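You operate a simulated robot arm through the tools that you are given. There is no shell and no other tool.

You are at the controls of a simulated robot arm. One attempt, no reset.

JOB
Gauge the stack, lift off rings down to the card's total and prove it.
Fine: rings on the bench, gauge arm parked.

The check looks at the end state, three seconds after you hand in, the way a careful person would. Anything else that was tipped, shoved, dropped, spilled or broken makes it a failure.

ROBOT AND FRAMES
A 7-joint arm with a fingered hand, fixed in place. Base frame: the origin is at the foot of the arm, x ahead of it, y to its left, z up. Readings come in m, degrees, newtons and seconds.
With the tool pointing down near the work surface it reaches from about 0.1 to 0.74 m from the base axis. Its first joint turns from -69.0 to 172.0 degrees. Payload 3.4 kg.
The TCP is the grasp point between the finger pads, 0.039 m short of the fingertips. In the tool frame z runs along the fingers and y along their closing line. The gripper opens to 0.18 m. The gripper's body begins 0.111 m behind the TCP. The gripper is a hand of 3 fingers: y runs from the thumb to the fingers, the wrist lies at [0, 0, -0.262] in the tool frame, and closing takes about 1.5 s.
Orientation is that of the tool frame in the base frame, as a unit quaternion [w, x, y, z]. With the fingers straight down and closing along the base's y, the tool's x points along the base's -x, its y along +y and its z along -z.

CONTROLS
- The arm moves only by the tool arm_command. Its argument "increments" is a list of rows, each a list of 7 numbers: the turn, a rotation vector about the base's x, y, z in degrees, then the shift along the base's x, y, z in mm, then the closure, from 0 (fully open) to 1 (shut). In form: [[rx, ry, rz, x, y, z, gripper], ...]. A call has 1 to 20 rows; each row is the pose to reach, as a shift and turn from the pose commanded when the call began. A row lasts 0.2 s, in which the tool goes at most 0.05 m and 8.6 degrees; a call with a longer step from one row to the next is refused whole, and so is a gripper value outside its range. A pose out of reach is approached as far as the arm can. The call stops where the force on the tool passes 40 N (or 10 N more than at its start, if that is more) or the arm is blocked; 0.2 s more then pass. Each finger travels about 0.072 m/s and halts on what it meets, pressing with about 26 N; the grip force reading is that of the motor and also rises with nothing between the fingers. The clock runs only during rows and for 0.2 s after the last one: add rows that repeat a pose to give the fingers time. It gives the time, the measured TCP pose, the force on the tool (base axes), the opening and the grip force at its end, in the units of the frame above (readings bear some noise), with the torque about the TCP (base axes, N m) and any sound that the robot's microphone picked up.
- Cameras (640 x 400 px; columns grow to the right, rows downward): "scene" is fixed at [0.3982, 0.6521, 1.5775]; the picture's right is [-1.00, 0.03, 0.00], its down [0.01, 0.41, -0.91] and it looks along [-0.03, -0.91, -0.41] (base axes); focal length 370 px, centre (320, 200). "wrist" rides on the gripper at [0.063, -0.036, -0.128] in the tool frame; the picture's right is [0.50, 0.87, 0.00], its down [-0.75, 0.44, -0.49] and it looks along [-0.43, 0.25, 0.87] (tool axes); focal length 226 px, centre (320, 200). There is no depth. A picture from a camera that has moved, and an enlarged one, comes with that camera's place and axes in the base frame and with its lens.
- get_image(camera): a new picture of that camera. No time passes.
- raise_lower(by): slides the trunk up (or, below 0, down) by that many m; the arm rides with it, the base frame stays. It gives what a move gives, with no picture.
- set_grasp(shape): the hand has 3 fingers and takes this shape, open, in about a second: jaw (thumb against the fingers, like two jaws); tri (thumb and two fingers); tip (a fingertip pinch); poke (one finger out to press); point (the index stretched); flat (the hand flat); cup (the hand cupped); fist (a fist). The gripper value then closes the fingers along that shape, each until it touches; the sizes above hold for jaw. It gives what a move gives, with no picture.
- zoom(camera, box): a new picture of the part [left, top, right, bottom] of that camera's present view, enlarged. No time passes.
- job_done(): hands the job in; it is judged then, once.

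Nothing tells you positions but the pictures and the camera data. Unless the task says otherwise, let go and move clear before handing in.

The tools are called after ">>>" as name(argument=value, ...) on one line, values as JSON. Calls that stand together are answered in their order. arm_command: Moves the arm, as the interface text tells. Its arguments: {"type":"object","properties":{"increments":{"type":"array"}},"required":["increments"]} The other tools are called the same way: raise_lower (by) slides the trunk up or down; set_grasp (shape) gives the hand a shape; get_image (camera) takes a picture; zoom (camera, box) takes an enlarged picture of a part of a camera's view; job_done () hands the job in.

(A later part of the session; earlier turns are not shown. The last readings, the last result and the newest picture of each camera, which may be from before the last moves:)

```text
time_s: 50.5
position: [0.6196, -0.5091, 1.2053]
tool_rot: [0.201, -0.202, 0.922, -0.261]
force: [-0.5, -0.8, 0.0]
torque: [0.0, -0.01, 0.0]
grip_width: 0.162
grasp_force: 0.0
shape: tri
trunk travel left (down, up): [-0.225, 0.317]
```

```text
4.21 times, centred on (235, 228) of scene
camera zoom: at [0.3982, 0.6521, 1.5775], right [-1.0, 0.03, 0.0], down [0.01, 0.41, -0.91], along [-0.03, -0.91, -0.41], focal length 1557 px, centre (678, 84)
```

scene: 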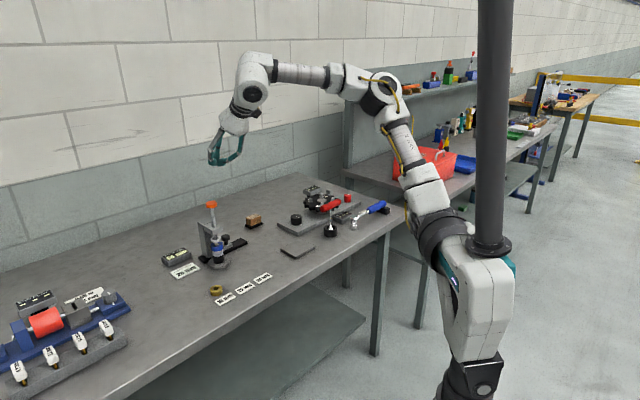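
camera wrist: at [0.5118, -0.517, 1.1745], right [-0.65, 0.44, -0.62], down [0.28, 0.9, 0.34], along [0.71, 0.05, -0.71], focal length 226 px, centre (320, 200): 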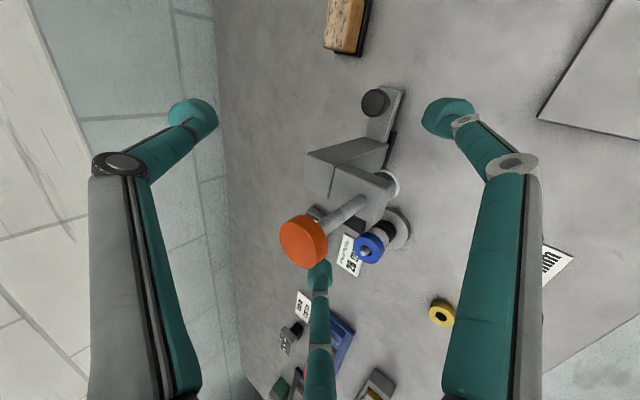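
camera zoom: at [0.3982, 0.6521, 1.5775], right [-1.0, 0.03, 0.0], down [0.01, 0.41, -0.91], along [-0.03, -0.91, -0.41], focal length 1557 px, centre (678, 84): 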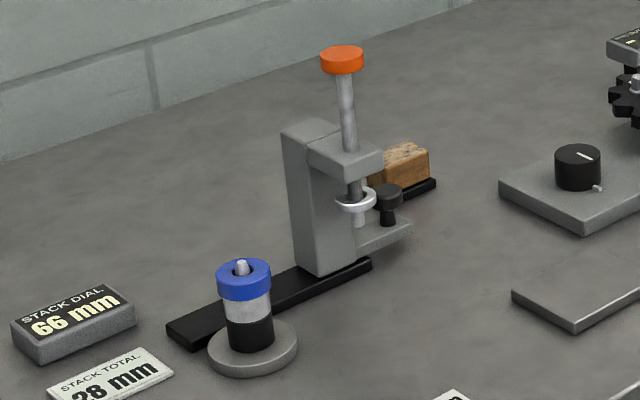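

The gauge is parked and the stack is intact. Next I'll move above the stack, reducing the tilt to about 20° and partly closing the fingers.

>>> arm_command(increments=[[2.4, 2.1, 0.4, 14, 16, 0, 0.4], [4.8, 4.2, 0.7, 28, 32, 0, 0.5], [7.2, 6.3, 1.1, 43, 48, 0, 0.5], [9.5, 8.4, 1.5, 57, 64, 0, 0.5], [11.9, 10.5, 1.8, 71, 80, 0, 0.5], [14.3, 12.6, 2.2, 85, 96, 0, 0.5], [14.3, 12.6, 2.2, 85, 96, -30, 0.5], [14.3, 12.6, 2.2, 85, 96, -60, 0.5], [14.3, 12.6, 2.2, 85, 96, -85, 0.5], [14.3, 12.6, 2.2, 85, 96, -85, 0.5]])

>>> get_image(camera="scene")

>>> get_image(camera="wrist")

```text
time_s: 52.6
position: [0.6997, -0.4155, 1.1193]
tool_rot: [0.126, -0.22, 0.96, -0.118]
force: [-0.1, -0.1, -0.3]
torque: [0.02, -0.03, 0.01]
grip_width: 0.0905
grasp_force: 0.0
shape: tri
trunk travel left (down, up): [-0.225, 0.317]
```

```text
taken
```

scene: 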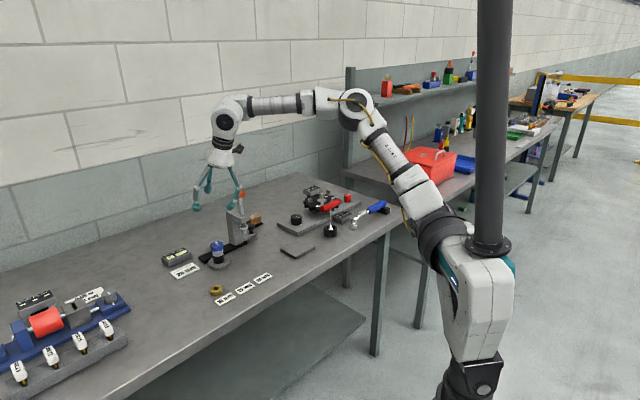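

```text
taken
camera wrist: at [0.622, -0.453, 1.2387], right [-0.78, 0.53, -0.34], down [0.34, 0.81, 0.48], along [0.53, 0.26, -0.81], focal length 226 px, centre (320, 200)
```

wrist: 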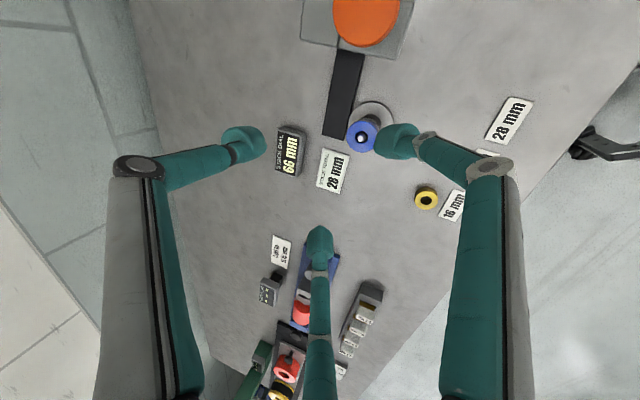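

A 20° tilt is reachable here, but in this roll the wrist camera would come down right beside the orange knob. I'll raise and roll the hand back about 89°, so the camera faces the robot side and no finger or camera hits the gauge.

>>> arm_command(increments=[[0, 0, 0, -10, 8, 40, 0.5], [0, 0, 0, -20, 15, 80, 0.5], [0, 0, 0, -40, 25, 125, 0.5], [2.4, -1.4, -7.6, -40, 25, 130, 0.5], [4.8, -2.8, -15.2, -40, 25, 130, 0.5], [7.1, -4.1, -22.8, -40, 25, 130, 0.5], [9.5, -5.5, -30.4, -40, 25, 130, 0.5], [11.9, -6.9, -38, -40, 25, 130, 0.5], [14.3, -8.3, -45.7, -40, 25, 130, 0.5], [16.7, -9.7, -53.3, -40, 25, 130, 0.5], [19.1, -11.1, -60.9, -40, 25, 130, 0.5], [21.4, -12.4, -68.5, -40, 25, 130, 0.5], [23.8, -13.8, -76.1, -40, 25, 130, 0.5], [26.2, -15.2, -83.7, -40, 25, 130, 0.5], [26.2, -15.2, -83.7, -40, 25, 130, 0.5]])

>>> get_image(camera="wrist")

>>> zoom(camera="scene", box=[150, 60, 290, 270])

```text
refused: row 3 steps farther than a row can; nothing moved
```

```text
taken
camera wrist: at [0.622, -0.453, 1.2387], right [-0.78, 0.53, -0.34], down [0.34, 0.81, 0.48], along [0.53, 0.26, -0.81], focal length 226 px, centre (320, 200)
```

wrist: 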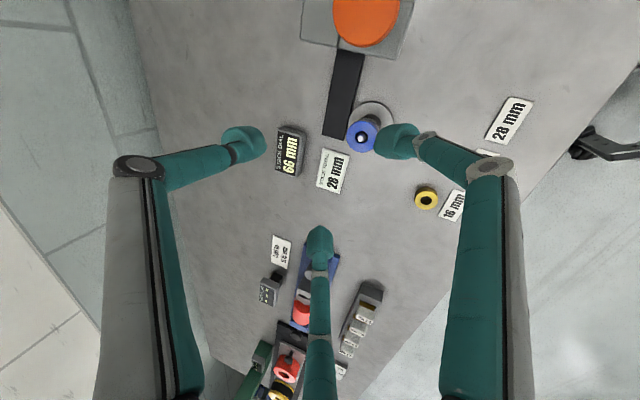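

```text
1.90 times, centred on (220, 165) of scene
camera zoom: at [0.3982, 0.6521, 1.5775], right [-1.0, 0.03, 0.0], down [0.01, 0.41, -0.91], along [-0.03, -0.91, -0.41], focal length 704 px, centre (510, 267)
```

zoom: 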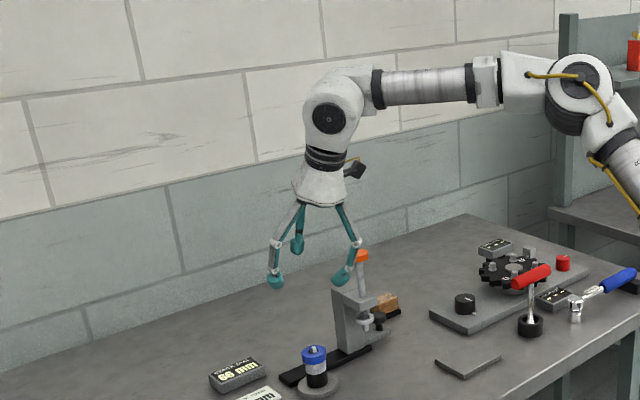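

That call was refused for too large a step and nothing moved. I'll reissue it with smaller steps.

>>> arm_command(increments=[[0, 0, 0, 0, 0, 35, 0.5], [0, 0, 0, -10, 6, 75, 0.5], [0, 0, 0, -25, 16, 110, 0.5], [2.4, -1.4, -7.6, -40, 25, 130, 0.5], [4.8, -2.8, -15.2, -40, 25, 130, 0.5], [7.1, -4.1, -22.8, -40, 25, 130, 0.5], [9.5, -5.5, -30.4, -40, 25, 130, 0.5], [11.9, -6.9, -38, -40, 25, 130, 0.5], [14.3, -8.3, -45.7, -40, 25, 130, 0.5], [16.7, -9.7, -53.3, -40, 25, 130, 0.5], [19.1, -11.1, -60.9, -40, 25, 130, 0.5], [21.4, -12.4, -68.5, -40, 25, 130, 0.5], [23.8, -13.8, -76.1, -40, 25, 130, 0.5], [26.2, -15.2, -83.7, -40, 25, 130, 0.5], [26.2, -15.2, -83.7, -40, 25, 130, 0.5]])

>>> get_image(camera="wrist")

>>> zoom(camera="scene", box=[150, 60, 290, 270])

```text
time_s: 55.9
position: [0.6612, -0.3884, 1.2508]
tool_rot: [0.172, 0.517, 0.839, 0.004]
force: [0.2, -0.7, 0.2]
torque: [0.02, 0.01, -0.03]
grip_width: 0.0905
grasp_force: 0.1
shape: tri
trunk travel left (down, up): [-0.225, 0.317]
```

```text
taken
camera wrist: at [0.5665, -0.329, 1.3471], right [0.55, 0.84, 0.02], down [0.54, -0.37, 0.76], along [0.64, -0.41, -0.65], focal length 226 px, centre (320, 200)
```

wrist: 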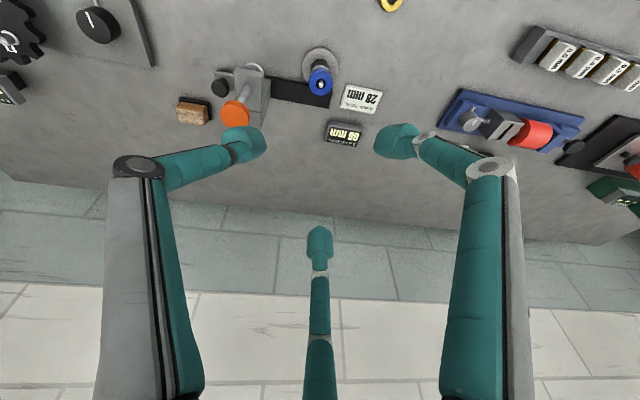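

```text
1.90 times, centred on (220, 165) of scene
camera zoom: at [0.3982, 0.6521, 1.5775], right [-1.0, 0.03, 0.0], down [0.01, 0.41, -0.91], along [-0.03, -0.91, -0.41], focal length 704 px, centre (510, 267)
```

zoom: 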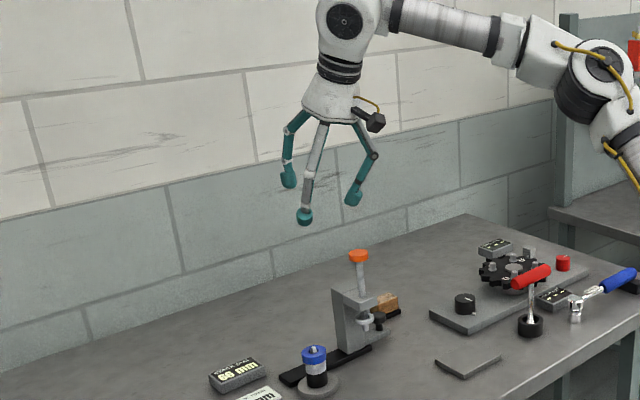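

Clean roll with the camera on the robot side. I'll move over the stack and descend partway to check alignment.

>>> arm_command(increments=[[0, 0, 0, 18, -10, 0, 0.5], [0, 0, 0, 36.5, -20.3, -20, 0.5], [0, 0, 0, 36.5, -20.3, -60, 0.5], [0, 0, 0, 36.5, -20.3, -100, 0.5], [0, 0, 0, 36.5, -20.3, -140, 0.5], [0, 0, 0, 36.5, -20.3, -180, 0.5], [0, 0, 0, 36.5, -20.3, -210, 0.5], [0, 0, 0, 36.5, -20.3, -230, 0.5], [0, 0, 0, 36.5, -20.3, -230, 0.5]])

>>> get_image(camera="wrist")

>>> zoom(camera="scene", box=[170, 150, 280, 275])

```text
time_s: 57.9
position: [0.6956, -0.4106, 1.019]
tool_rot: [0.172, 0.516, 0.839, 0.004]
force: [-0.1, 0.1, 0.3]
torque: [0.02, 0.03, 0.01]
grip_width: 0.0904
grasp_force: 0.1
shape: tri
trunk travel left (down, up): [-0.225, 0.317]
```

```text
taken
camera wrist: at [0.6017, -0.3502, 1.1164], right [0.55, 0.84, 0.02], down [0.54, -0.37, 0.76], along [0.64, -0.4, -0.65], focal length 226 px, centre (320, 200)
```

wrist: 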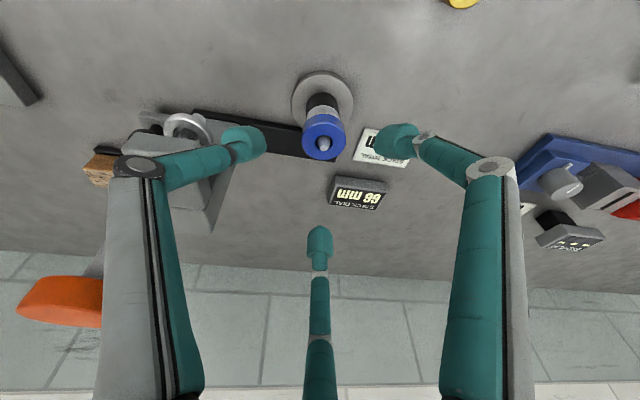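

```text
3.20 times, centred on (225, 212) of scene
camera zoom: at [0.3982, 0.6521, 1.5775], right [-1.0, 0.03, 0.0], down [0.01, 0.41, -0.91], along [-0.03, -0.91, -0.41], focal length 1183 px, centre (624, 160)
```

zoom: 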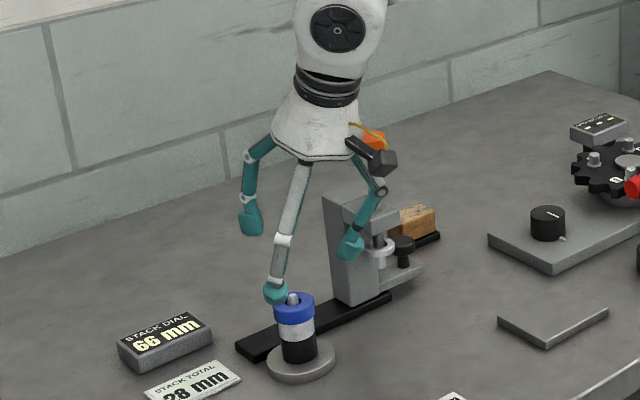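

Alignment looks close. I'll zoom in to measure the ring's position relative to the tool axis.

>>> zoom(camera="wrist", box=[275, 60, 375, 170])

```text
3.64 times, centred on (325, 115) of wrist
camera zoom: at [0.6017, -0.3502, 1.1164], right [0.55, 0.84, 0.02], down [0.54, -0.37, 0.76], along [0.64, -0.4, -0.65], focal length 822 px, centre (302, 509)
```

zoom: 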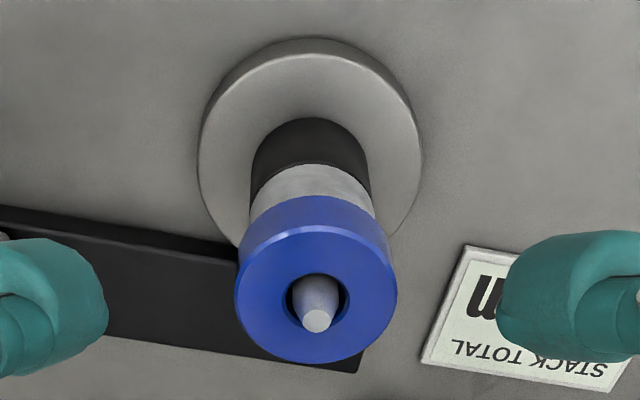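

The ring is about 3 mm off my estimate, so I'll correct for that and descend to grip height with the fingers still open.

>>> arm_command(increments=[[0, 0, 0, 3, 2.7, -15, 0.5], [0, 0, 0, 3, 2.7, -30, 0.5], [0, 0, 0, 3, 2.7, -45, 0.5], [0, 0, 0, 3, 2.7, -58, 0.5], [0, 0, 0, 3, 2.7, -66, 0.5], [0, 0, 0, 3, 2.7, -66, 0.5]])

>>> get_image(camera="wrist")

>>> zoom(camera="scene", box=[180, 190, 260, 275])

```text
time_s: 59.2
position: [0.7006, -0.4069, 0.9532]
tool_rot: [0.172, 0.516, 0.839, 0.004]
force: [-0.4, 0.3, -0.1]
torque: [0.03, 0.01, 0.02]
grip_width: 0.0905
grasp_force: 0.0
shape: tri
trunk travel left (down, up): [-0.225, 0.317]
```

```text
taken
camera wrist: at [0.6067, -0.3463, 1.0513], right [0.55, 0.84, 0.02], down [0.54, -0.37, 0.76], along [0.64, -0.4, -0.65], focal length 226 px, centre (320, 200)
```

wrist: 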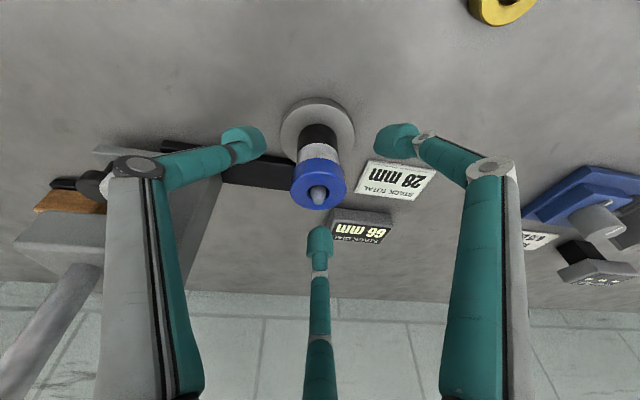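

```text
4.71 times, centred on (220, 232) of scene
camera zoom: at [0.3982, 0.6521, 1.5775], right [-1.0, 0.03, 0.0], down [0.01, 0.41, -0.91], along [-0.03, -0.91, -0.41], focal length 1740 px, centre (791, 47)
```

zoom: 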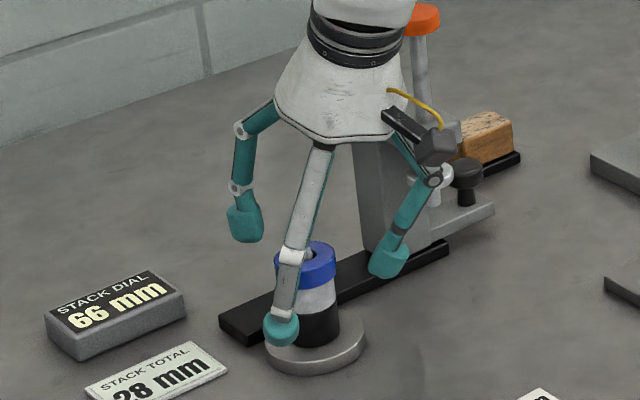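

At 20° tilt the three fingertips would meet the 16 mm blue ring at heights that are too different. I'll rise, reduce the tilt to about 10° and roll 10° more, then check reach.

>>> arm_command(increments=[[0, 0, 0, 0, 0, 20, 0.5], [0, 0, 0, 0, 0, 45, 0.5], [0, 0, 0, 0, 0, 70, 0.5], [3.6, 3.6, -4.8, 2, -1, 70, 0.5], [7.3, 7.3, -9.6, 4, -2, 70, 0.5], [7.3, 7.3, -9.6, 4, -2, 70, 0.5], [7.3, 7.3, -9.6, 4, -2, 70, 0.5]])

>>> get_image(camera="wrist")

>>> get_image(camera="scene")

```text
time_s: 60.9
position: [0.7065, -0.4089, 1.0248]
tool_rot: [0.084, 0.594, 0.8, 0.01]
force: [-0.3, 0.3, -0.3]
torque: [0.0, 0.0, 0.02]
grip_width: 0.0903
grasp_force: 0.0
shape: tri
trunk travel left (down, up): [-0.225, 0.317]
```

```text
taken
camera wrist: at [0.6343, -0.348, 1.1401], right [0.68, 0.73, 0.04], down [0.55, -0.55, 0.63], along [0.48, -0.41, -0.78], focal length 226 px, centre (320, 200)
```

wrist: 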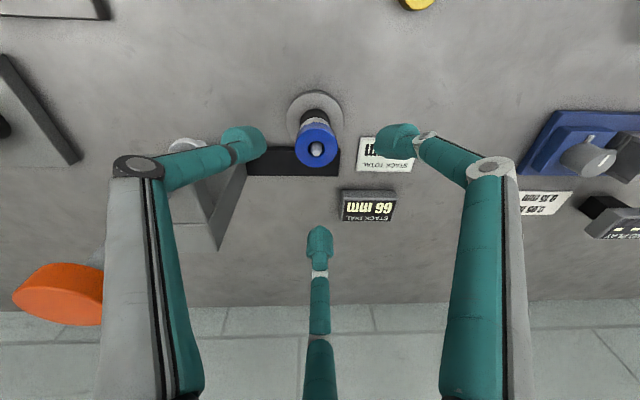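

```text
taken
```

scene: 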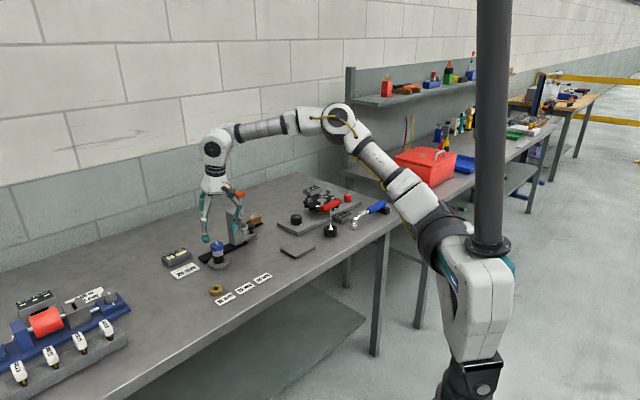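

The 10° tilt is reached easily, so I'll try fully vertical.

>>> arm_command(increments=[[2.4, 4.2, 0, 0, 0, 0, 0.5], [4.85, 8.4, 0, 0, 0, 0, 0.5], [4.85, 8.4, 0, 0, 0, 0, 0.5], [4.85, 8.4, 0, 0, 0, 0, 0.5]])

>>> get_image(camera="wrist")

>>> zoom(camera="scene", box=[170, 150, 280, 275])

```text
time_s: 61.9
position: [0.7052, -0.4081, 1.0252]
tool_rot: [0.0, 0.595, 0.804, -0.001]
force: [-0.1, 0.1, -0.1]
torque: [-0.03, 0.04, 0.0]
grip_width: 0.0904
grasp_force: 0.1
shape: tri
trunk travel left (down, up): [-0.225, 0.317]
```

```text
taken
camera wrist: at [0.6527, -0.358, 1.1537], right [0.68, 0.73, 0.0], down [0.63, -0.59, 0.49], along [0.36, -0.34, -0.87], focal length 226 px, centre (320, 200)
```

wrist: 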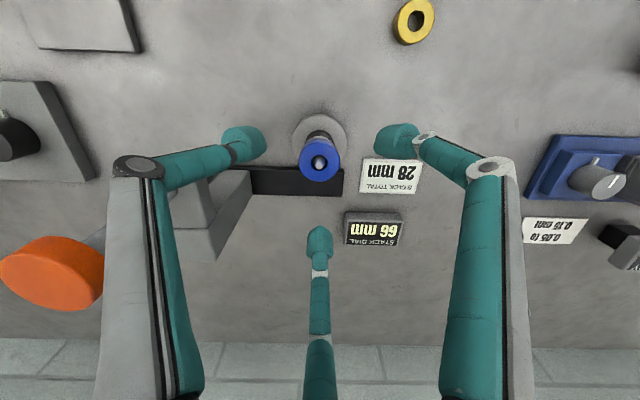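

```text
3.20 times, centred on (225, 212) of scene
camera zoom: at [0.3982, 0.6521, 1.5775], right [-1.0, 0.03, 0.0], down [0.01, 0.41, -0.91], along [-0.03, -0.91, -0.41], focal length 1183 px, centre (624, 160)
```

zoom: 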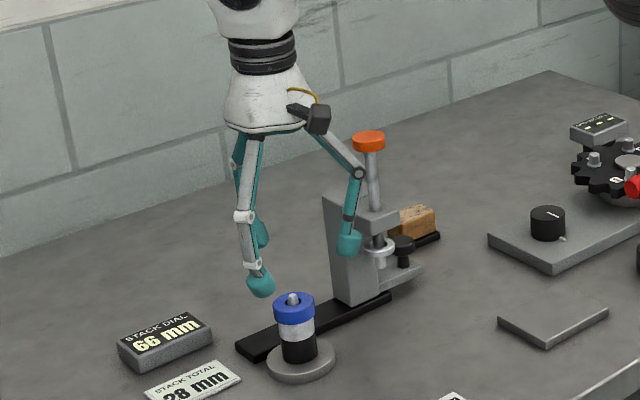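

Fully vertical is reachable, which makes gripping straightforward. I'll check the alignment precisely.

>>> zoom(camera="wrist", box=[280, 110, 360, 200])

```text
4.44 times, centred on (320, 155) of wrist
camera zoom: at [0.6527, -0.358, 1.1537], right [0.68, 0.73, 0.0], down [0.63, -0.59, 0.49], along [0.36, -0.34, -0.87], focal length 1005 px, centre (320, 400)
```

zoom: 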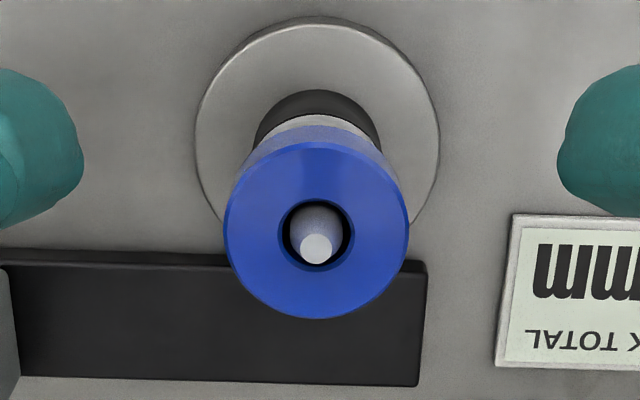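

The ring axis is at about (0.708, -0.411). I'll shift 4.5 mm, descend to grip height, and close on the blue ring.

>>> arm_command(increments=[[0, 0, 0, 3, -3.5, -10, 0.5], [0, 0, 0, 3, -3.5, -25, 0.5], [0, 0, 0, 3, -3.5, -40, 0.5], [0, 0, 0, 3, -3.5, -55, 0.5], [0, 0, 0, 3, -3.5, -66, 0.5], [0, 0, 0, 3, -3.5, -66, 0.5]])

>>> get_image(camera="wrist")

>>> zoom(camera="scene", box=[180, 190, 260, 275])

```text
time_s: 63.2
position: [0.7099, -0.4111, 0.959]
tool_rot: [0.0, 0.596, 0.803, 0.001]
force: [0.2, 0.1, 0.3]
torque: [0.01, 0.02, 0.0]
grip_width: 0.0906
grasp_force: 0.0
shape: tri
trunk travel left (down, up): [-0.225, 0.317]
```

```text
taken
camera wrist: at [0.6555, -0.3612, 1.0877], right [0.68, 0.73, 0.0], down [0.63, -0.59, 0.49], along [0.36, -0.34, -0.87], focal length 226 px, centre (320, 200)
```

wrist: 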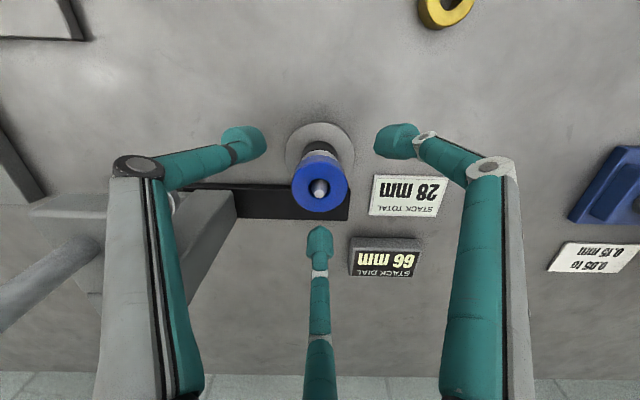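

```text
4.71 times, centred on (220, 232) of scene
camera zoom: at [0.3982, 0.6521, 1.5775], right [-1.0, 0.03, 0.0], down [0.01, 0.41, -0.91], along [-0.03, -0.91, -0.41], focal length 1740 px, centre (791, 47)
```

zoom: 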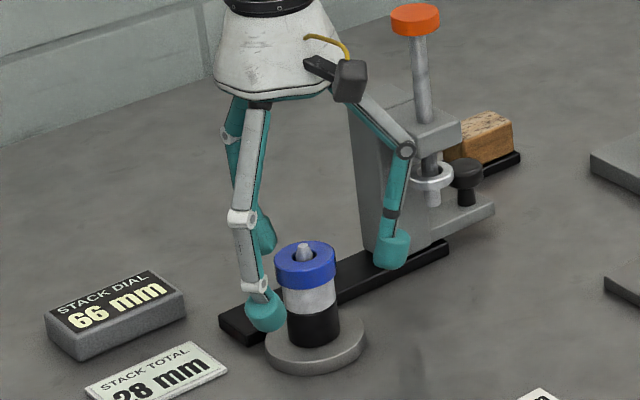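

The fingertip pads are level with the blue ring. I'll close on it.

>>> arm_command(increments=[[0, 0, 0, 0, 0, 0, 0.65], [0, 0, 0, 0, 0, 0, 0.8], [0, 0, 0, 0, 0, 0, 0.9], [0, 0, 0, 0, 0, 0, 1], [0, 0, 0, 0, 0, 0, 1], [0, 0, 0, 0, 0, 0, 1]])

>>> get_image(camera="wrist")

>>> zoom(camera="scene", box=[190, 210, 250, 275])

```text
time_s: 64.7
position: [0.71, -0.4116, 0.959]
tool_rot: [0.001, 0.596, 0.803, 0.0]
force: [-0.7, 0.1, -1.3]
torque: [-0.03, -0.04, -0.03]
grip_width: 0.0305
grasp_force: 26.1
shape: tri
trunk travel left (down, up): [-0.225, 0.317]
```

```text
taken
camera wrist: at [0.6557, -0.3613, 1.0876], right [0.68, 0.73, 0.0], down [0.63, -0.59, 0.49], along [0.36, -0.34, -0.87], focal length 226 px, centre (320, 200)
```

wrist: 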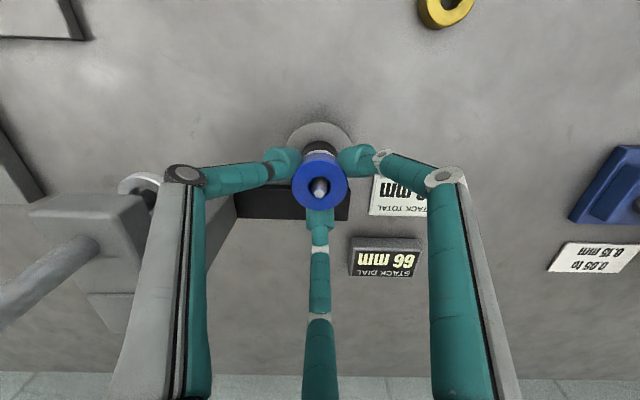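

```text
6.15 times, centred on (220, 242) of scene
camera zoom: at [0.3982, 0.6521, 1.5775], right [-1.0, 0.03, 0.0], down [0.01, 0.41, -0.91], along [-0.03, -0.91, -0.41], focal length 2276 px, centre (935, -62)
```

zoom: 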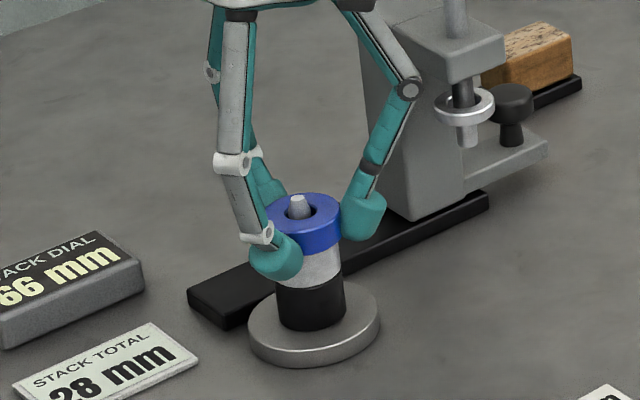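

The grip is firm on the blue ring. I'll lift slowly, straight up, and check that only the blue ring comes.

>>> arm_command(increments=[[0, 0, 0, 0, 0, 5, 1], [0, 0, 0, 0, 0, 10, 1], [0, 0, 0, 0, 0, 15, 1], [0, 0, 0, 0, 0, 15, 1]])

>>> zoom(camera="scene", box=[190, 210, 250, 275])

```text
time_s: 65.7
position: [0.7085, -0.4131, 0.9731]
tool_rot: [0.001, 0.595, 0.803, 0.0]
force: [0.2, -0.3, -1.1]
torque: [0.01, -0.04, 0.03]
grip_width: 0.0305
grasp_force: 26.2
shape: tri
trunk travel left (down, up): [-0.225, 0.317]
```

```text
6.15 times, centred on (220, 242) of scene
camera zoom: at [0.3982, 0.6521, 1.5775], right [-1.0, 0.03, 0.0], down [0.01, 0.41, -0.91], along [-0.03, -0.91, -0.41], focal length 2276 px, centre (935, -62)
```

zoom: 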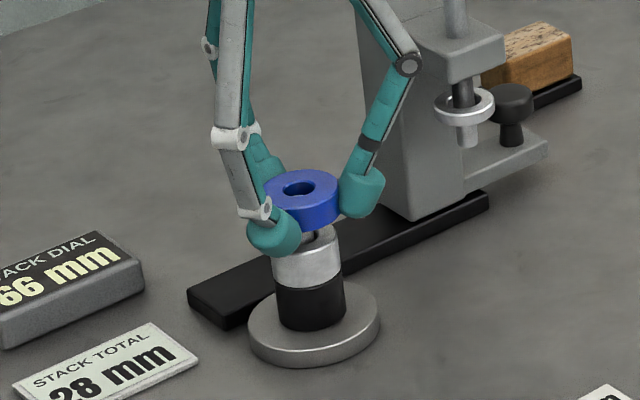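

Only the blue ring lifted, and the white and black rings stay on the post. I'll raise it clear, swing it inward, and carry it to an empty bench spot at about (0.536, -0.421).

>>> arm_command(increments=[[0, 0, 0, 0, 0, 25, 1], [0, 0, 0, 0, 0, 50, 1], [0, 0, 0, 0, 0, 70, 1], [0, 0, 0, -25, 27, 70, 1], [0, 0, 0, -52, 54, 70, 1], [0, 0, 0, -78, 81, 70, 1], [0, 0, 0, -101, 59, 70, 1], [0, 0, 0, -124, 37, 70, 1], [0, 0, 0, -147, 15, 70, 1], [0, 0, 0, -172, -8, 70, 1], [0, 0, 0, -172, -8, 70, 1]])

>>> get_image(camera="wrist")

>>> zoom(camera="scene", box=[190, 150, 330, 290])

```text
time_s: 68.0
position: [0.5395, -0.4191, 1.0426]
tool_rot: [0.001, 0.596, 0.803, -0.001]
force: [0.2, -0.7, -1.0]
torque: [-0.01, 0.0, 0.0]
grip_width: 0.0303
grasp_force: 25.9
shape: tri
trunk travel left (down, up): [-0.225, 0.317]
```

```text
taken
camera wrist: at [0.4847, -0.368, 1.1718], right [0.68, 0.73, 0.0], down [0.64, -0.59, 0.49], along [0.36, -0.34, -0.87], focal length 226 px, centre (320, 200)
```

wrist: 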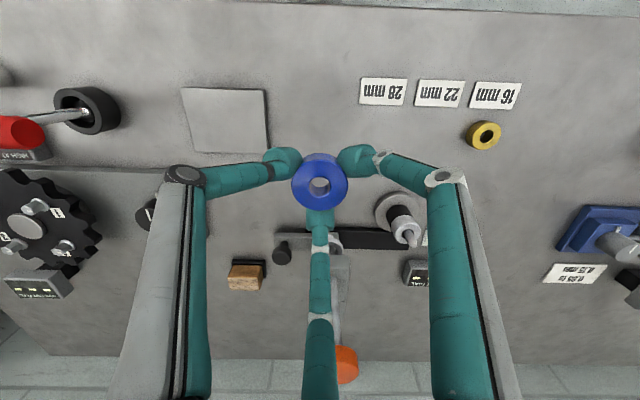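

```text
2.86 times, centred on (260, 220) of scene
camera zoom: at [0.3982, 0.6521, 1.5775], right [-1.0, 0.03, 0.0], down [0.01, 0.41, -0.91], along [-0.03, -0.91, -0.41], focal length 1056 px, centre (491, 143)
```

zoom: 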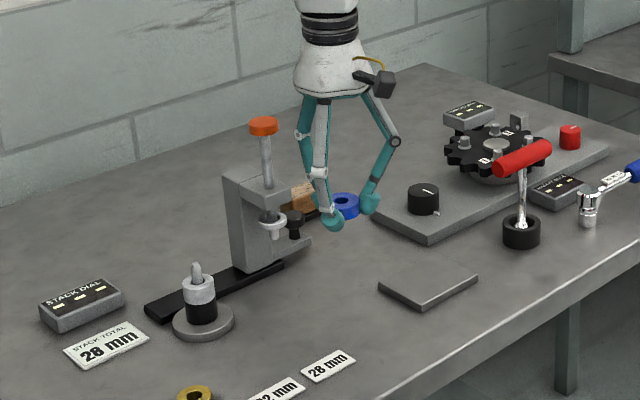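

The dial went blank when the ring came off, so a fresh reading is needed later. The spot below is clear, so I'll lower the blue ring.

>>> arm_command(increments=[[0, 0, 0, -2, -2, -30, 1], [0, 0, 0, -2, -2, -60, 1], [0, 0, 0, -2, -2, -90, 1], [0, 0, 0, -2, -2, -115, 1], [0, 0, 0, -2, -2, -130, 1], [0, 0, 0, -2, -2, -136, 1], [0, 0, 0, -2, -2, -136, 1]])

>>> zoom(camera="scene", box=[230, 200, 310, 280])

```text
time_s: 69.7
position: [0.5334, -0.4226, 0.9075]
tool_rot: [0.001, 0.595, 0.804, 0.0]
force: [0.7, -1.3, -0.5]
torque: [-0.01, -0.02, 0.03]
grip_width: 0.0302
grasp_force: 26.5
shape: tri
trunk travel left (down, up): [-0.225, 0.317]
```

```text
5.00 times, centred on (270, 240) of scene
camera zoom: at [0.3982, 0.6521, 1.5775], right [-1.0, 0.03, 0.0], down [0.01, 0.41, -0.91], along [-0.03, -0.91, -0.41], focal length 1849 px, centre (570, 0)
```

zoom: 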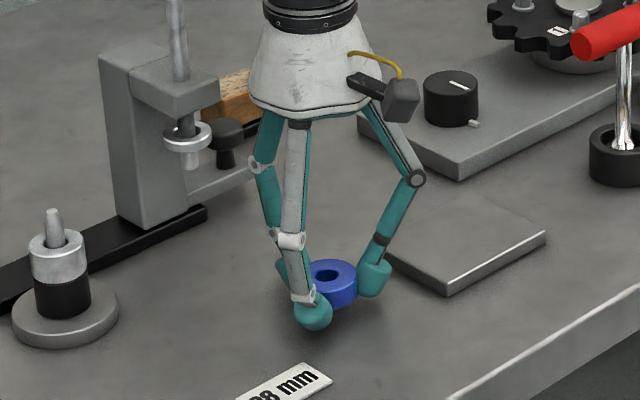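

Close to the bench with no contact yet. I'll creep down in 2 mm steps.

>>> arm_command(increments=[[0, 0, 0, 0, 0, -2, 1], [0, 0, 0, 0, 0, -4, 1], [0, 0, 0, 0, 0, -4, 1]])

>>> arm_command(increments=[[0, 0, 0, 0, 0, -1, 1], [0, 0, 0, 0, 0, -2, 1], [0, 0, 0, 0, 0, -2, 1]])

>>> zoom(camera="scene", box=[250, 230, 290, 270])

```text
time_s: 70.5
position: [0.5342, -0.4223, 0.9015]
tool_rot: [0.001, 0.595, 0.804, 0.0]
force: [0.6, -0.4, 0.2]
torque: [0.0, 0.0, 0.02]
grip_width: 0.0304
grasp_force: 25.9
shape: tri
trunk travel left (down, up): [-0.225, 0.317]
```

```text
time_s: 71.2
position: [0.534, -0.4218, 0.8995]
tool_rot: [0.001, 0.596, 0.803, 0.0]
force: [-0.2, 0.3, -1.0]
torque: [-0.02, -0.04, -0.02]
grip_width: 0.0301
grasp_force: 26.0
shape: tri
trunk travel left (down, up): [-0.225, 0.317]
```

```text
10.00 times, centred on (270, 250) of scene
camera zoom: at [0.3982, 0.6521, 1.5775], right [-1.0, 0.03, 0.0], down [0.01, 0.41, -0.91], along [-0.03, -0.91, -0.41], focal length 3698 px, centre (820, -300)
```

zoom: 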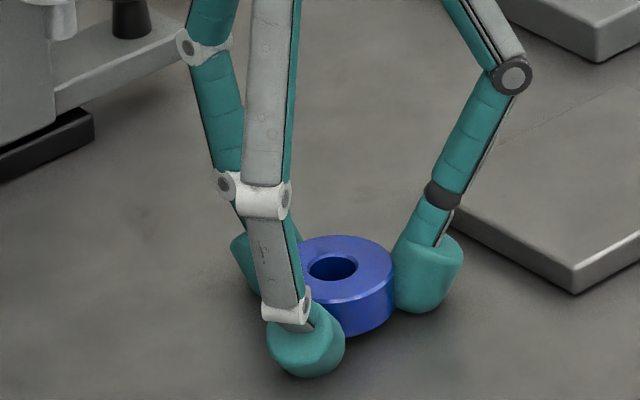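

Still no contact, so I'll continue down gently.

>>> arm_command(increments=[[0, 0, 0, 0, 0, -1, 1], [0, 0, 0, 0, 0, -2, 1], [0, 0, 0, 0, 0, -2, 1]])

>>> arm_command(increments=[[0, 0, 0, 0, 0, -1, 1], [0, 0, 0, 0, 0, -2, 1], [0, 0, 0, 0, 0, -2, 1]])

>>> zoom(camera="scene", box=[250, 230, 290, 270])

```text
time_s: 72.0
position: [0.534, -0.422, 0.8995]
tool_rot: [0.002, 0.596, 0.803, 0.0]
force: [-1.3, -1.9, 6.4]
torque: [-0.05, 0.12, 0.04]
grip_width: 0.0303
grasp_force: 25.8
shape: tri
trunk travel left (down, up): [-0.225, 0.317]
```

```text
time_s: 72.8
position: [0.5351, -0.4229, 0.8988]
tool_rot: [0.002, 0.596, 0.803, 0.001]
force: [-1.0, -5.4, 18.3]
torque: [-0.24, 0.19, 0.09]
grip_width: 0.031
grasp_force: 26.2
shape: tri
trunk travel left (down, up): [-0.225, 0.317]
```

```text
10.00 times, centred on (270, 250) of scene
camera zoom: at [0.3982, 0.6521, 1.5775], right [-1.0, 0.03, 0.0], down [0.01, 0.41, -0.91], along [-0.03, -0.91, -0.41], focal length 3698 px, centre (820, -300)
```

zoom: 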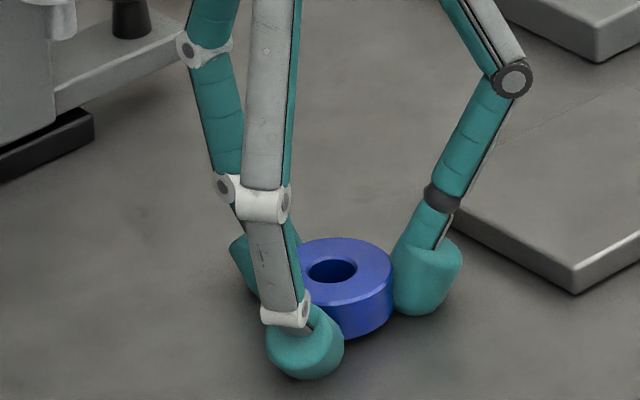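

Bench contact confirmed. I'll ease off 3 mm, then open gently to release.

>>> arm_command(increments=[[0, 0, 0, 0, 0, 3, 1], [0, 0, 0, 0, 0, 3, 0.8], [0, 0, 0, 0, 0, 3, 0.7], [0, 0, 0, 0, 0, 3, 0.6], [0, 0, 0, 0, 0, 3, 0.6], [0, 0, 0, 0, 0, 3, 0.6]])

>>> zoom(camera="scene", box=[250, 230, 290, 270])

```text
time_s: 74.2
position: [0.535, -0.4225, 0.9005]
tool_rot: [0.002, 0.596, 0.803, 0.0]
force: [-0.3, 1.3, 0.0]
torque: [0.0, 0.01, 0.04]
grip_width: 0.0717
grasp_force: 0.0
shape: tri
trunk travel left (down, up): [-0.225, 0.317]
```

```text
10.00 times, centred on (270, 250) of scene
camera zoom: at [0.3982, 0.6521, 1.5775], right [-1.0, 0.03, 0.0], down [0.01, 0.41, -0.91], along [-0.03, -0.91, -0.41], focal length 3698 px, centre (820, -300)
```

zoom: 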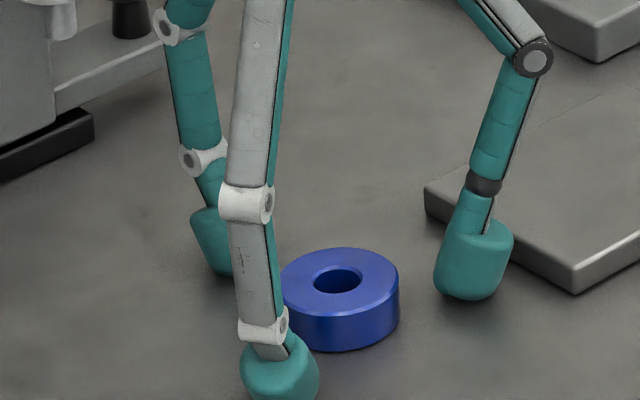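

The blue ring is sitting flat. I'll rise and return over the stack for the white ring.

>>> arm_command(increments=[[0, 0, 0, 0, 0, 30, 0.6], [0, 0, 0, 0, 0, 75, 0.6], [0, 0, 0, 0, 0, 120, 0.6], [0, 0, 0, 12, 11, 150, 0.55], [0, 0, 0, 42, 40, 150, 0.5], [0, 0, 0, 72, 70, 150, 0.5], [0, 0, 0, 93, 89, 150, 0.5], [0, 0, 0, 120, 62, 150, 0.5], [0, 0, 0, 147, 36, 150, 0.5], [0, 0, 0, 173, 11.5, 150, 0.5], [0, 0, 0, 173, 11.5, 130, 0.5], [0, 0, 0, 173, 11.5, 130, 0.5]])

>>> get_image(camera="wrist")

>>> zoom(camera="wrist", box=[280, 110, 360, 200])

>>> zoom(camera="scene", box=[170, 170, 300, 285])

```text
time_s: 76.8
position: [0.707, -0.4086, 1.032]
tool_rot: [0.001, 0.596, 0.803, 0.001]
force: [0.0, 0.1, -0.8]
torque: [0.01, 0.01, -0.01]
grip_width: 0.0896
grasp_force: 0.1
shape: tri
trunk travel left (down, up): [-0.225, 0.317]
```

```text
taken
camera wrist: at [0.6532, -0.3585, 1.1606], right [0.68, 0.73, 0.0], down [0.63, -0.59, 0.49], along [0.36, -0.34, -0.87], focal length 226 px, centre (320, 200)
```

wrist: 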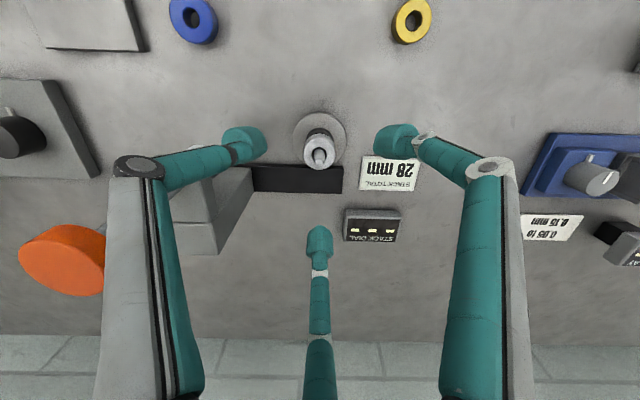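

```text
4.44 times, centred on (320, 155) of wrist
camera zoom: at [0.6532, -0.3585, 1.1606], right [0.68, 0.73, 0.0], down [0.63, -0.59, 0.49], along [0.36, -0.34, -0.87], focal length 1005 px, centre (320, 400)
```

zoom: 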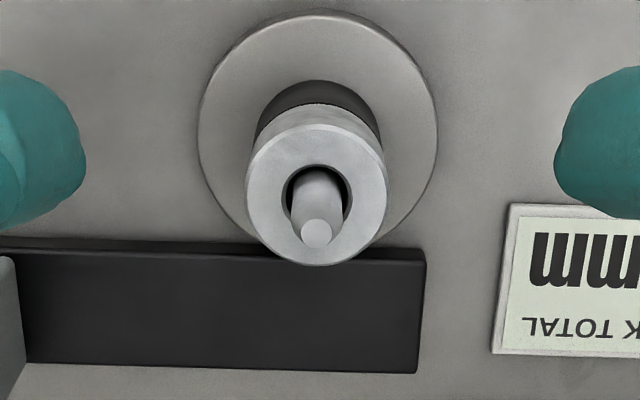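

```text
3.48 times, centred on (235, 228) of scene
camera zoom: at [0.3982, 0.6521, 1.5775], right [-1.0, 0.03, 0.0], down [0.01, 0.41, -0.91], along [-0.03, -0.91, -0.41], focal length 1286 px, centre (616, 104)
```

zoom: 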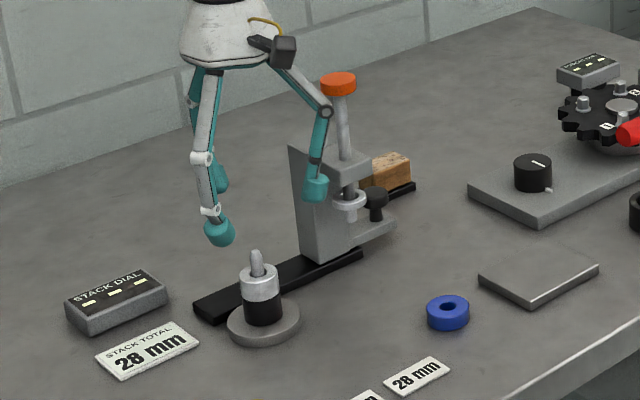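

White ring centre located, about 3 mm of correction. I'll descend to its height and grip.

>>> arm_command(increments=[[0, 0, 0, 1.8, -3, -20, 0.5], [0, 0, 0, 1.8, -3, -40, 0.5], [0, 0, 0, 1.8, -3, -60, 0.5], [0, 0, 0, 1.8, -3, -75, 0.5], [0, 0, 0, 1.8, -3, -88, 0.5], [0, 0, 0, 1.8, -3, -88, 0.5]])

>>> zoom(camera="scene", box=[180, 200, 260, 275])

>>> get_image(camera="wrist")

```text
time_s: 78.2
position: [0.7108, -0.4128, 0.9424]
tool_rot: [0.002, 0.595, 0.803, -0.001]
force: [0.3, 0.0, -0.4]
torque: [-0.03, -0.01, 0.02]
grip_width: 0.0897
grasp_force: 0.0
shape: tri
trunk travel left (down, up): [-0.225, 0.317]
```

```text
5.33 times, centred on (220, 238) of scene
camera zoom: at [0.3982, 0.6521, 1.5775], right [-1.0, 0.03, 0.0], down [0.01, 0.41, -0.91], along [-0.03, -0.91, -0.41], focal length 1972 px, centre (853, 0)
```

zoom: 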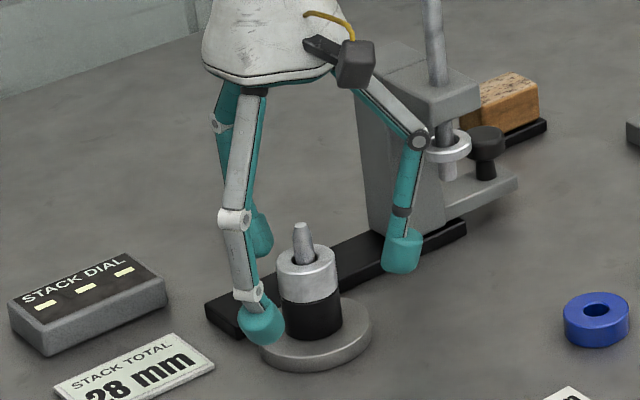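

```text
taken
camera wrist: at [0.6565, -0.362, 1.0712], right [0.68, 0.73, 0.0], down [0.63, -0.59, 0.49], along [0.36, -0.34, -0.87], focal length 226 px, centre (320, 200)
```

wrist: 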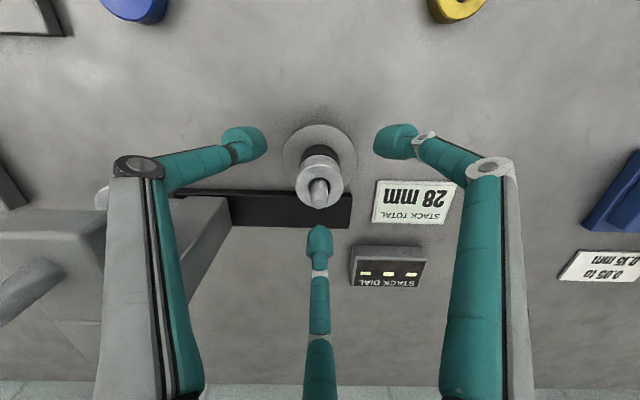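

The pads are level with the white ring and just above the black ring's top. I'll close on it.

>>> arm_command(increments=[[0, 0, 0, 0, 0, 1, 0.65], [0, 0, 0, 0, 0, 1, 0.8], [0, 0, 0, 0, 0, 1, 0.9], [0, 0, 0, 0, 0, 1, 1], [0, 0, 0, 0, 0, 1, 1], [0, 0, 0, 0, 0, 1, 1]])

>>> zoom(camera="scene", box=[190, 215, 250, 275])

>>> arm_command(increments=[[0, 0, 0, 0, 0, 4, 1], [0, 0, 0, 0, 0, 8, 1], [0, 0, 0, 0, 0, 12, 1], [0, 0, 0, 0, 0, 12, 1]])

>>> zoom(camera="scene", box=[190, 215, 250, 275])

```text
time_s: 79.7
position: [0.7097, -0.413, 0.9439]
tool_rot: [0.001, 0.596, 0.803, 0.001]
force: [0.6, 0.1, 0.7]
torque: [-0.02, -0.04, 0.01]
grip_width: 0.0245
grasp_force: 26.2
shape: tri
trunk travel left (down, up): [-0.225, 0.317]
```

```text
6.67 times, centred on (220, 245) of scene
camera zoom: at [0.3982, 0.6521, 1.5775], right [-1.0, 0.03, 0.0], down [0.01, 0.41, -0.91], along [-0.03, -0.91, -0.41], focal length 2465 px, centre (987, -100)
```

zoom: 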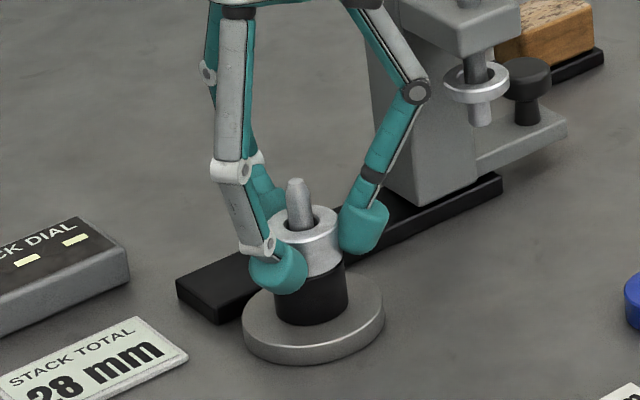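

```text
time_s: 80.7
position: [0.7095, -0.414, 0.9554]
tool_rot: [0.001, 0.596, 0.803, 0.001]
force: [-0.5, 0.2, -1.2]
torque: [0.01, 0.0, 0.02]
grip_width: 0.0247
grasp_force: 26.3
shape: tri
trunk travel left (down, up): [-0.225, 0.317]
```

```text
6.67 times, centred on (220, 245) of scene
camera zoom: at [0.3982, 0.6521, 1.5775], right [-1.0, 0.03, 0.0], down [0.01, 0.41, -0.91], along [-0.03, -0.91, -0.41], focal length 2465 px, centre (987, -100)
```

zoom: 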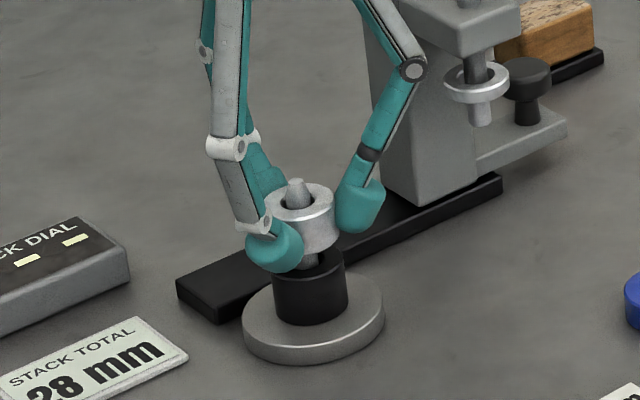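

Only the white ring lifted and the black one stays. I'll carry it to a clear spot at about (0.611, -0.370), between the stack and the labels.

>>> arm_command(increments=[[0, 0, 0, 0, 0, 30, 1], [0, 0, 0, 0, 0, 60, 1], [0, 0, 0, 0, 0, 90, 1], [0, 0, 0, -25, 11, 95, 1], [0, 0, 0, -50, 22, 95, 1], [0, 0, 0, -75, 34, 95, 1], [0, 0, 0, -98, 44, 95, 1], [0, 0, 0, -98, 44, 60, 1], [0, 0, 0, -98, 44, 25, 1], [0, 0, 0, -98, 44, -10, 1], [0, 0, 0, -98, 44, -33, 1], [0, 0, 0, -98, 44, -43, 1], [0, 0, 0, -98, 44, -43, 1]])

>>> get_image(camera="wrist")

>>> zoom(camera="scene", box=[190, 200, 290, 290])

```text
time_s: 83.5
position: [0.6126, -0.3713, 0.9109]
tool_rot: [0.001, 0.596, 0.803, 0.0]
force: [-0.4, -0.1, -1.3]
torque: [0.0, -0.02, 0.01]
grip_width: 0.0245
grasp_force: 26.6
shape: tri
trunk travel left (down, up): [-0.225, 0.317]
```

```text
taken
camera wrist: at [0.5589, -0.3203, 1.0398], right [0.68, 0.73, 0.0], down [0.63, -0.59, 0.49], along [0.36, -0.34, -0.87], focal length 226 px, centre (320, 200)
```

wrist: 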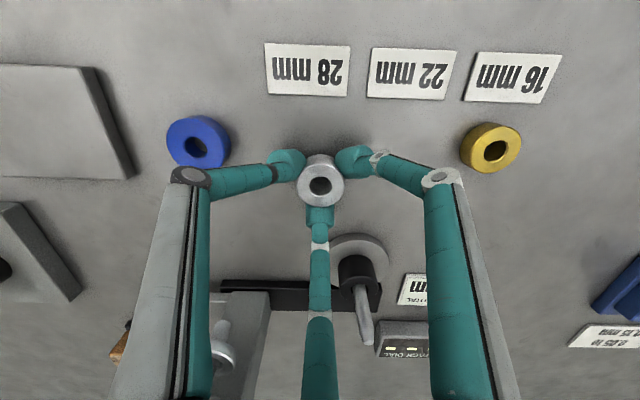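

```text
4.44 times, centred on (240, 245) of scene
camera zoom: at [0.3982, 0.6521, 1.5775], right [-1.0, 0.03, 0.0], down [0.01, 0.41, -0.91], along [-0.03, -0.91, -0.41], focal length 1643 px, centre (676, 0)
```

zoom: 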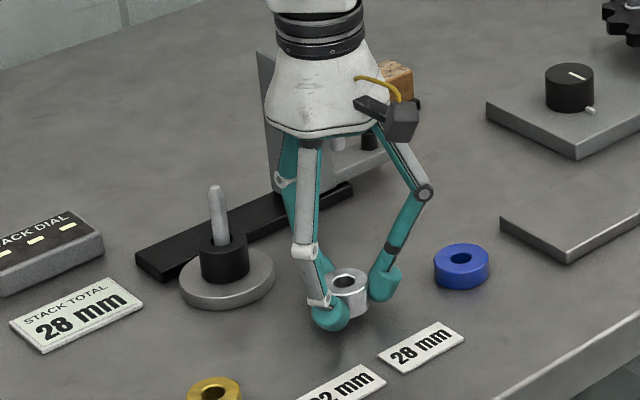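

Clear all around. I'll lower the white ring to contact and release it with a small opening.

>>> arm_command(increments=[[0, 0, 0, 0, 0, -2, 1], [0, 0, 0, 0, 0, -5, 1], [0, 0, 0, 0, 0, -5, 1]])

>>> arm_command(increments=[[0, 0, 0, 0, 0, -1, 1], [0, 0, 0, 0, 0, -2, 1], [0, 0, 0, 0, 0, -2, 1]])

>>> arm_command(increments=[[0, 0, 0, 0, 0, -1, 1], [0, 0, 0, 0, 0, -1, 1]])

>>> zoom(camera="scene", box=[220, 235, 270, 285])

```text
time_s: 84.2
position: [0.6123, -0.3702, 0.9069]
tool_rot: [0.001, 0.595, 0.803, 0.0]
force: [-0.3, -0.3, -0.7]
torque: [0.04, -0.01, 0.0]
grip_width: 0.0246
grasp_force: 26.1
shape: tri
trunk travel left (down, up): [-0.225, 0.317]
```

```text
time_s: 85.0
position: [0.6133, -0.3705, 0.9042]
tool_rot: [0.001, 0.595, 0.803, 0.0]
force: [0.7, -1.1, -0.9]
torque: [-0.01, 0.03, 0.01]
grip_width: 0.0245
grasp_force: 25.8
shape: tri
trunk travel left (down, up): [-0.225, 0.317]
```

```text
time_s: 85.7
position: [0.6118, -0.3696, 0.9021]
tool_rot: [0.001, 0.595, 0.804, 0.0]
force: [0.1, 0.6, -1.0]
torque: [0.0, -0.03, -0.03]
grip_width: 0.0246
grasp_force: 26.2
shape: tri
trunk travel left (down, up): [-0.225, 0.317]
```

```text
8.00 times, centred on (245, 260) of scene
camera zoom: at [0.3982, 0.6521, 1.5775], right [-1.0, 0.03, 0.0], down [0.01, 0.41, -0.91], along [-0.03, -0.91, -0.41], focal length 2958 px, centre (920, -280)
```

zoom: 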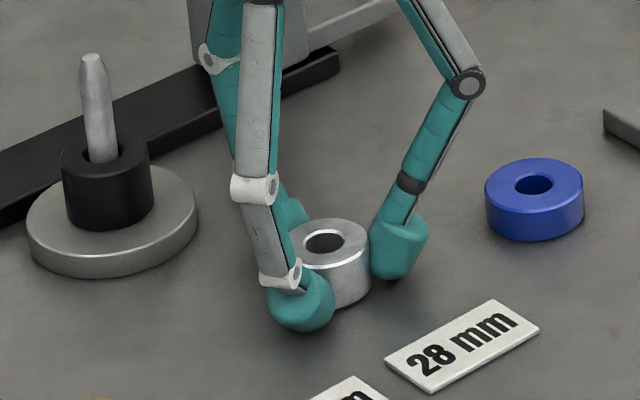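

>>> arm_command(increments=[[0, 0, 0, 0, 0, -1, 1], [0, 0, 0, 0, 0, -1, 1]])

>>> arm_command(increments=[[0, 0, 0, 0, 0, -1, 1], [0, 0, 0, 0, 0, -1, 1]])

```text
time_s: 86.2
position: [0.6123, -0.3696, 0.9029]
tool_rot: [0.001, 0.595, 0.803, 0.0]
force: [-1.1, -0.6, 0.1]
torque: [0.0, -0.02, 0.0]
grip_width: 0.0245
grasp_force: 25.5
shape: tri
trunk travel left (down, up): [-0.225, 0.317]
```

```text
time_s: 86.8
position: [0.6128, -0.3708, 0.9019]
tool_rot: [0.001, 0.595, 0.804, 0.0]
force: [0.5, 0.0, 2.3]
torque: [-0.01, -0.05, 0.02]
grip_width: 0.0249
grasp_force: 26.0
shape: tri
trunk travel left (down, up): [-0.225, 0.317]
```

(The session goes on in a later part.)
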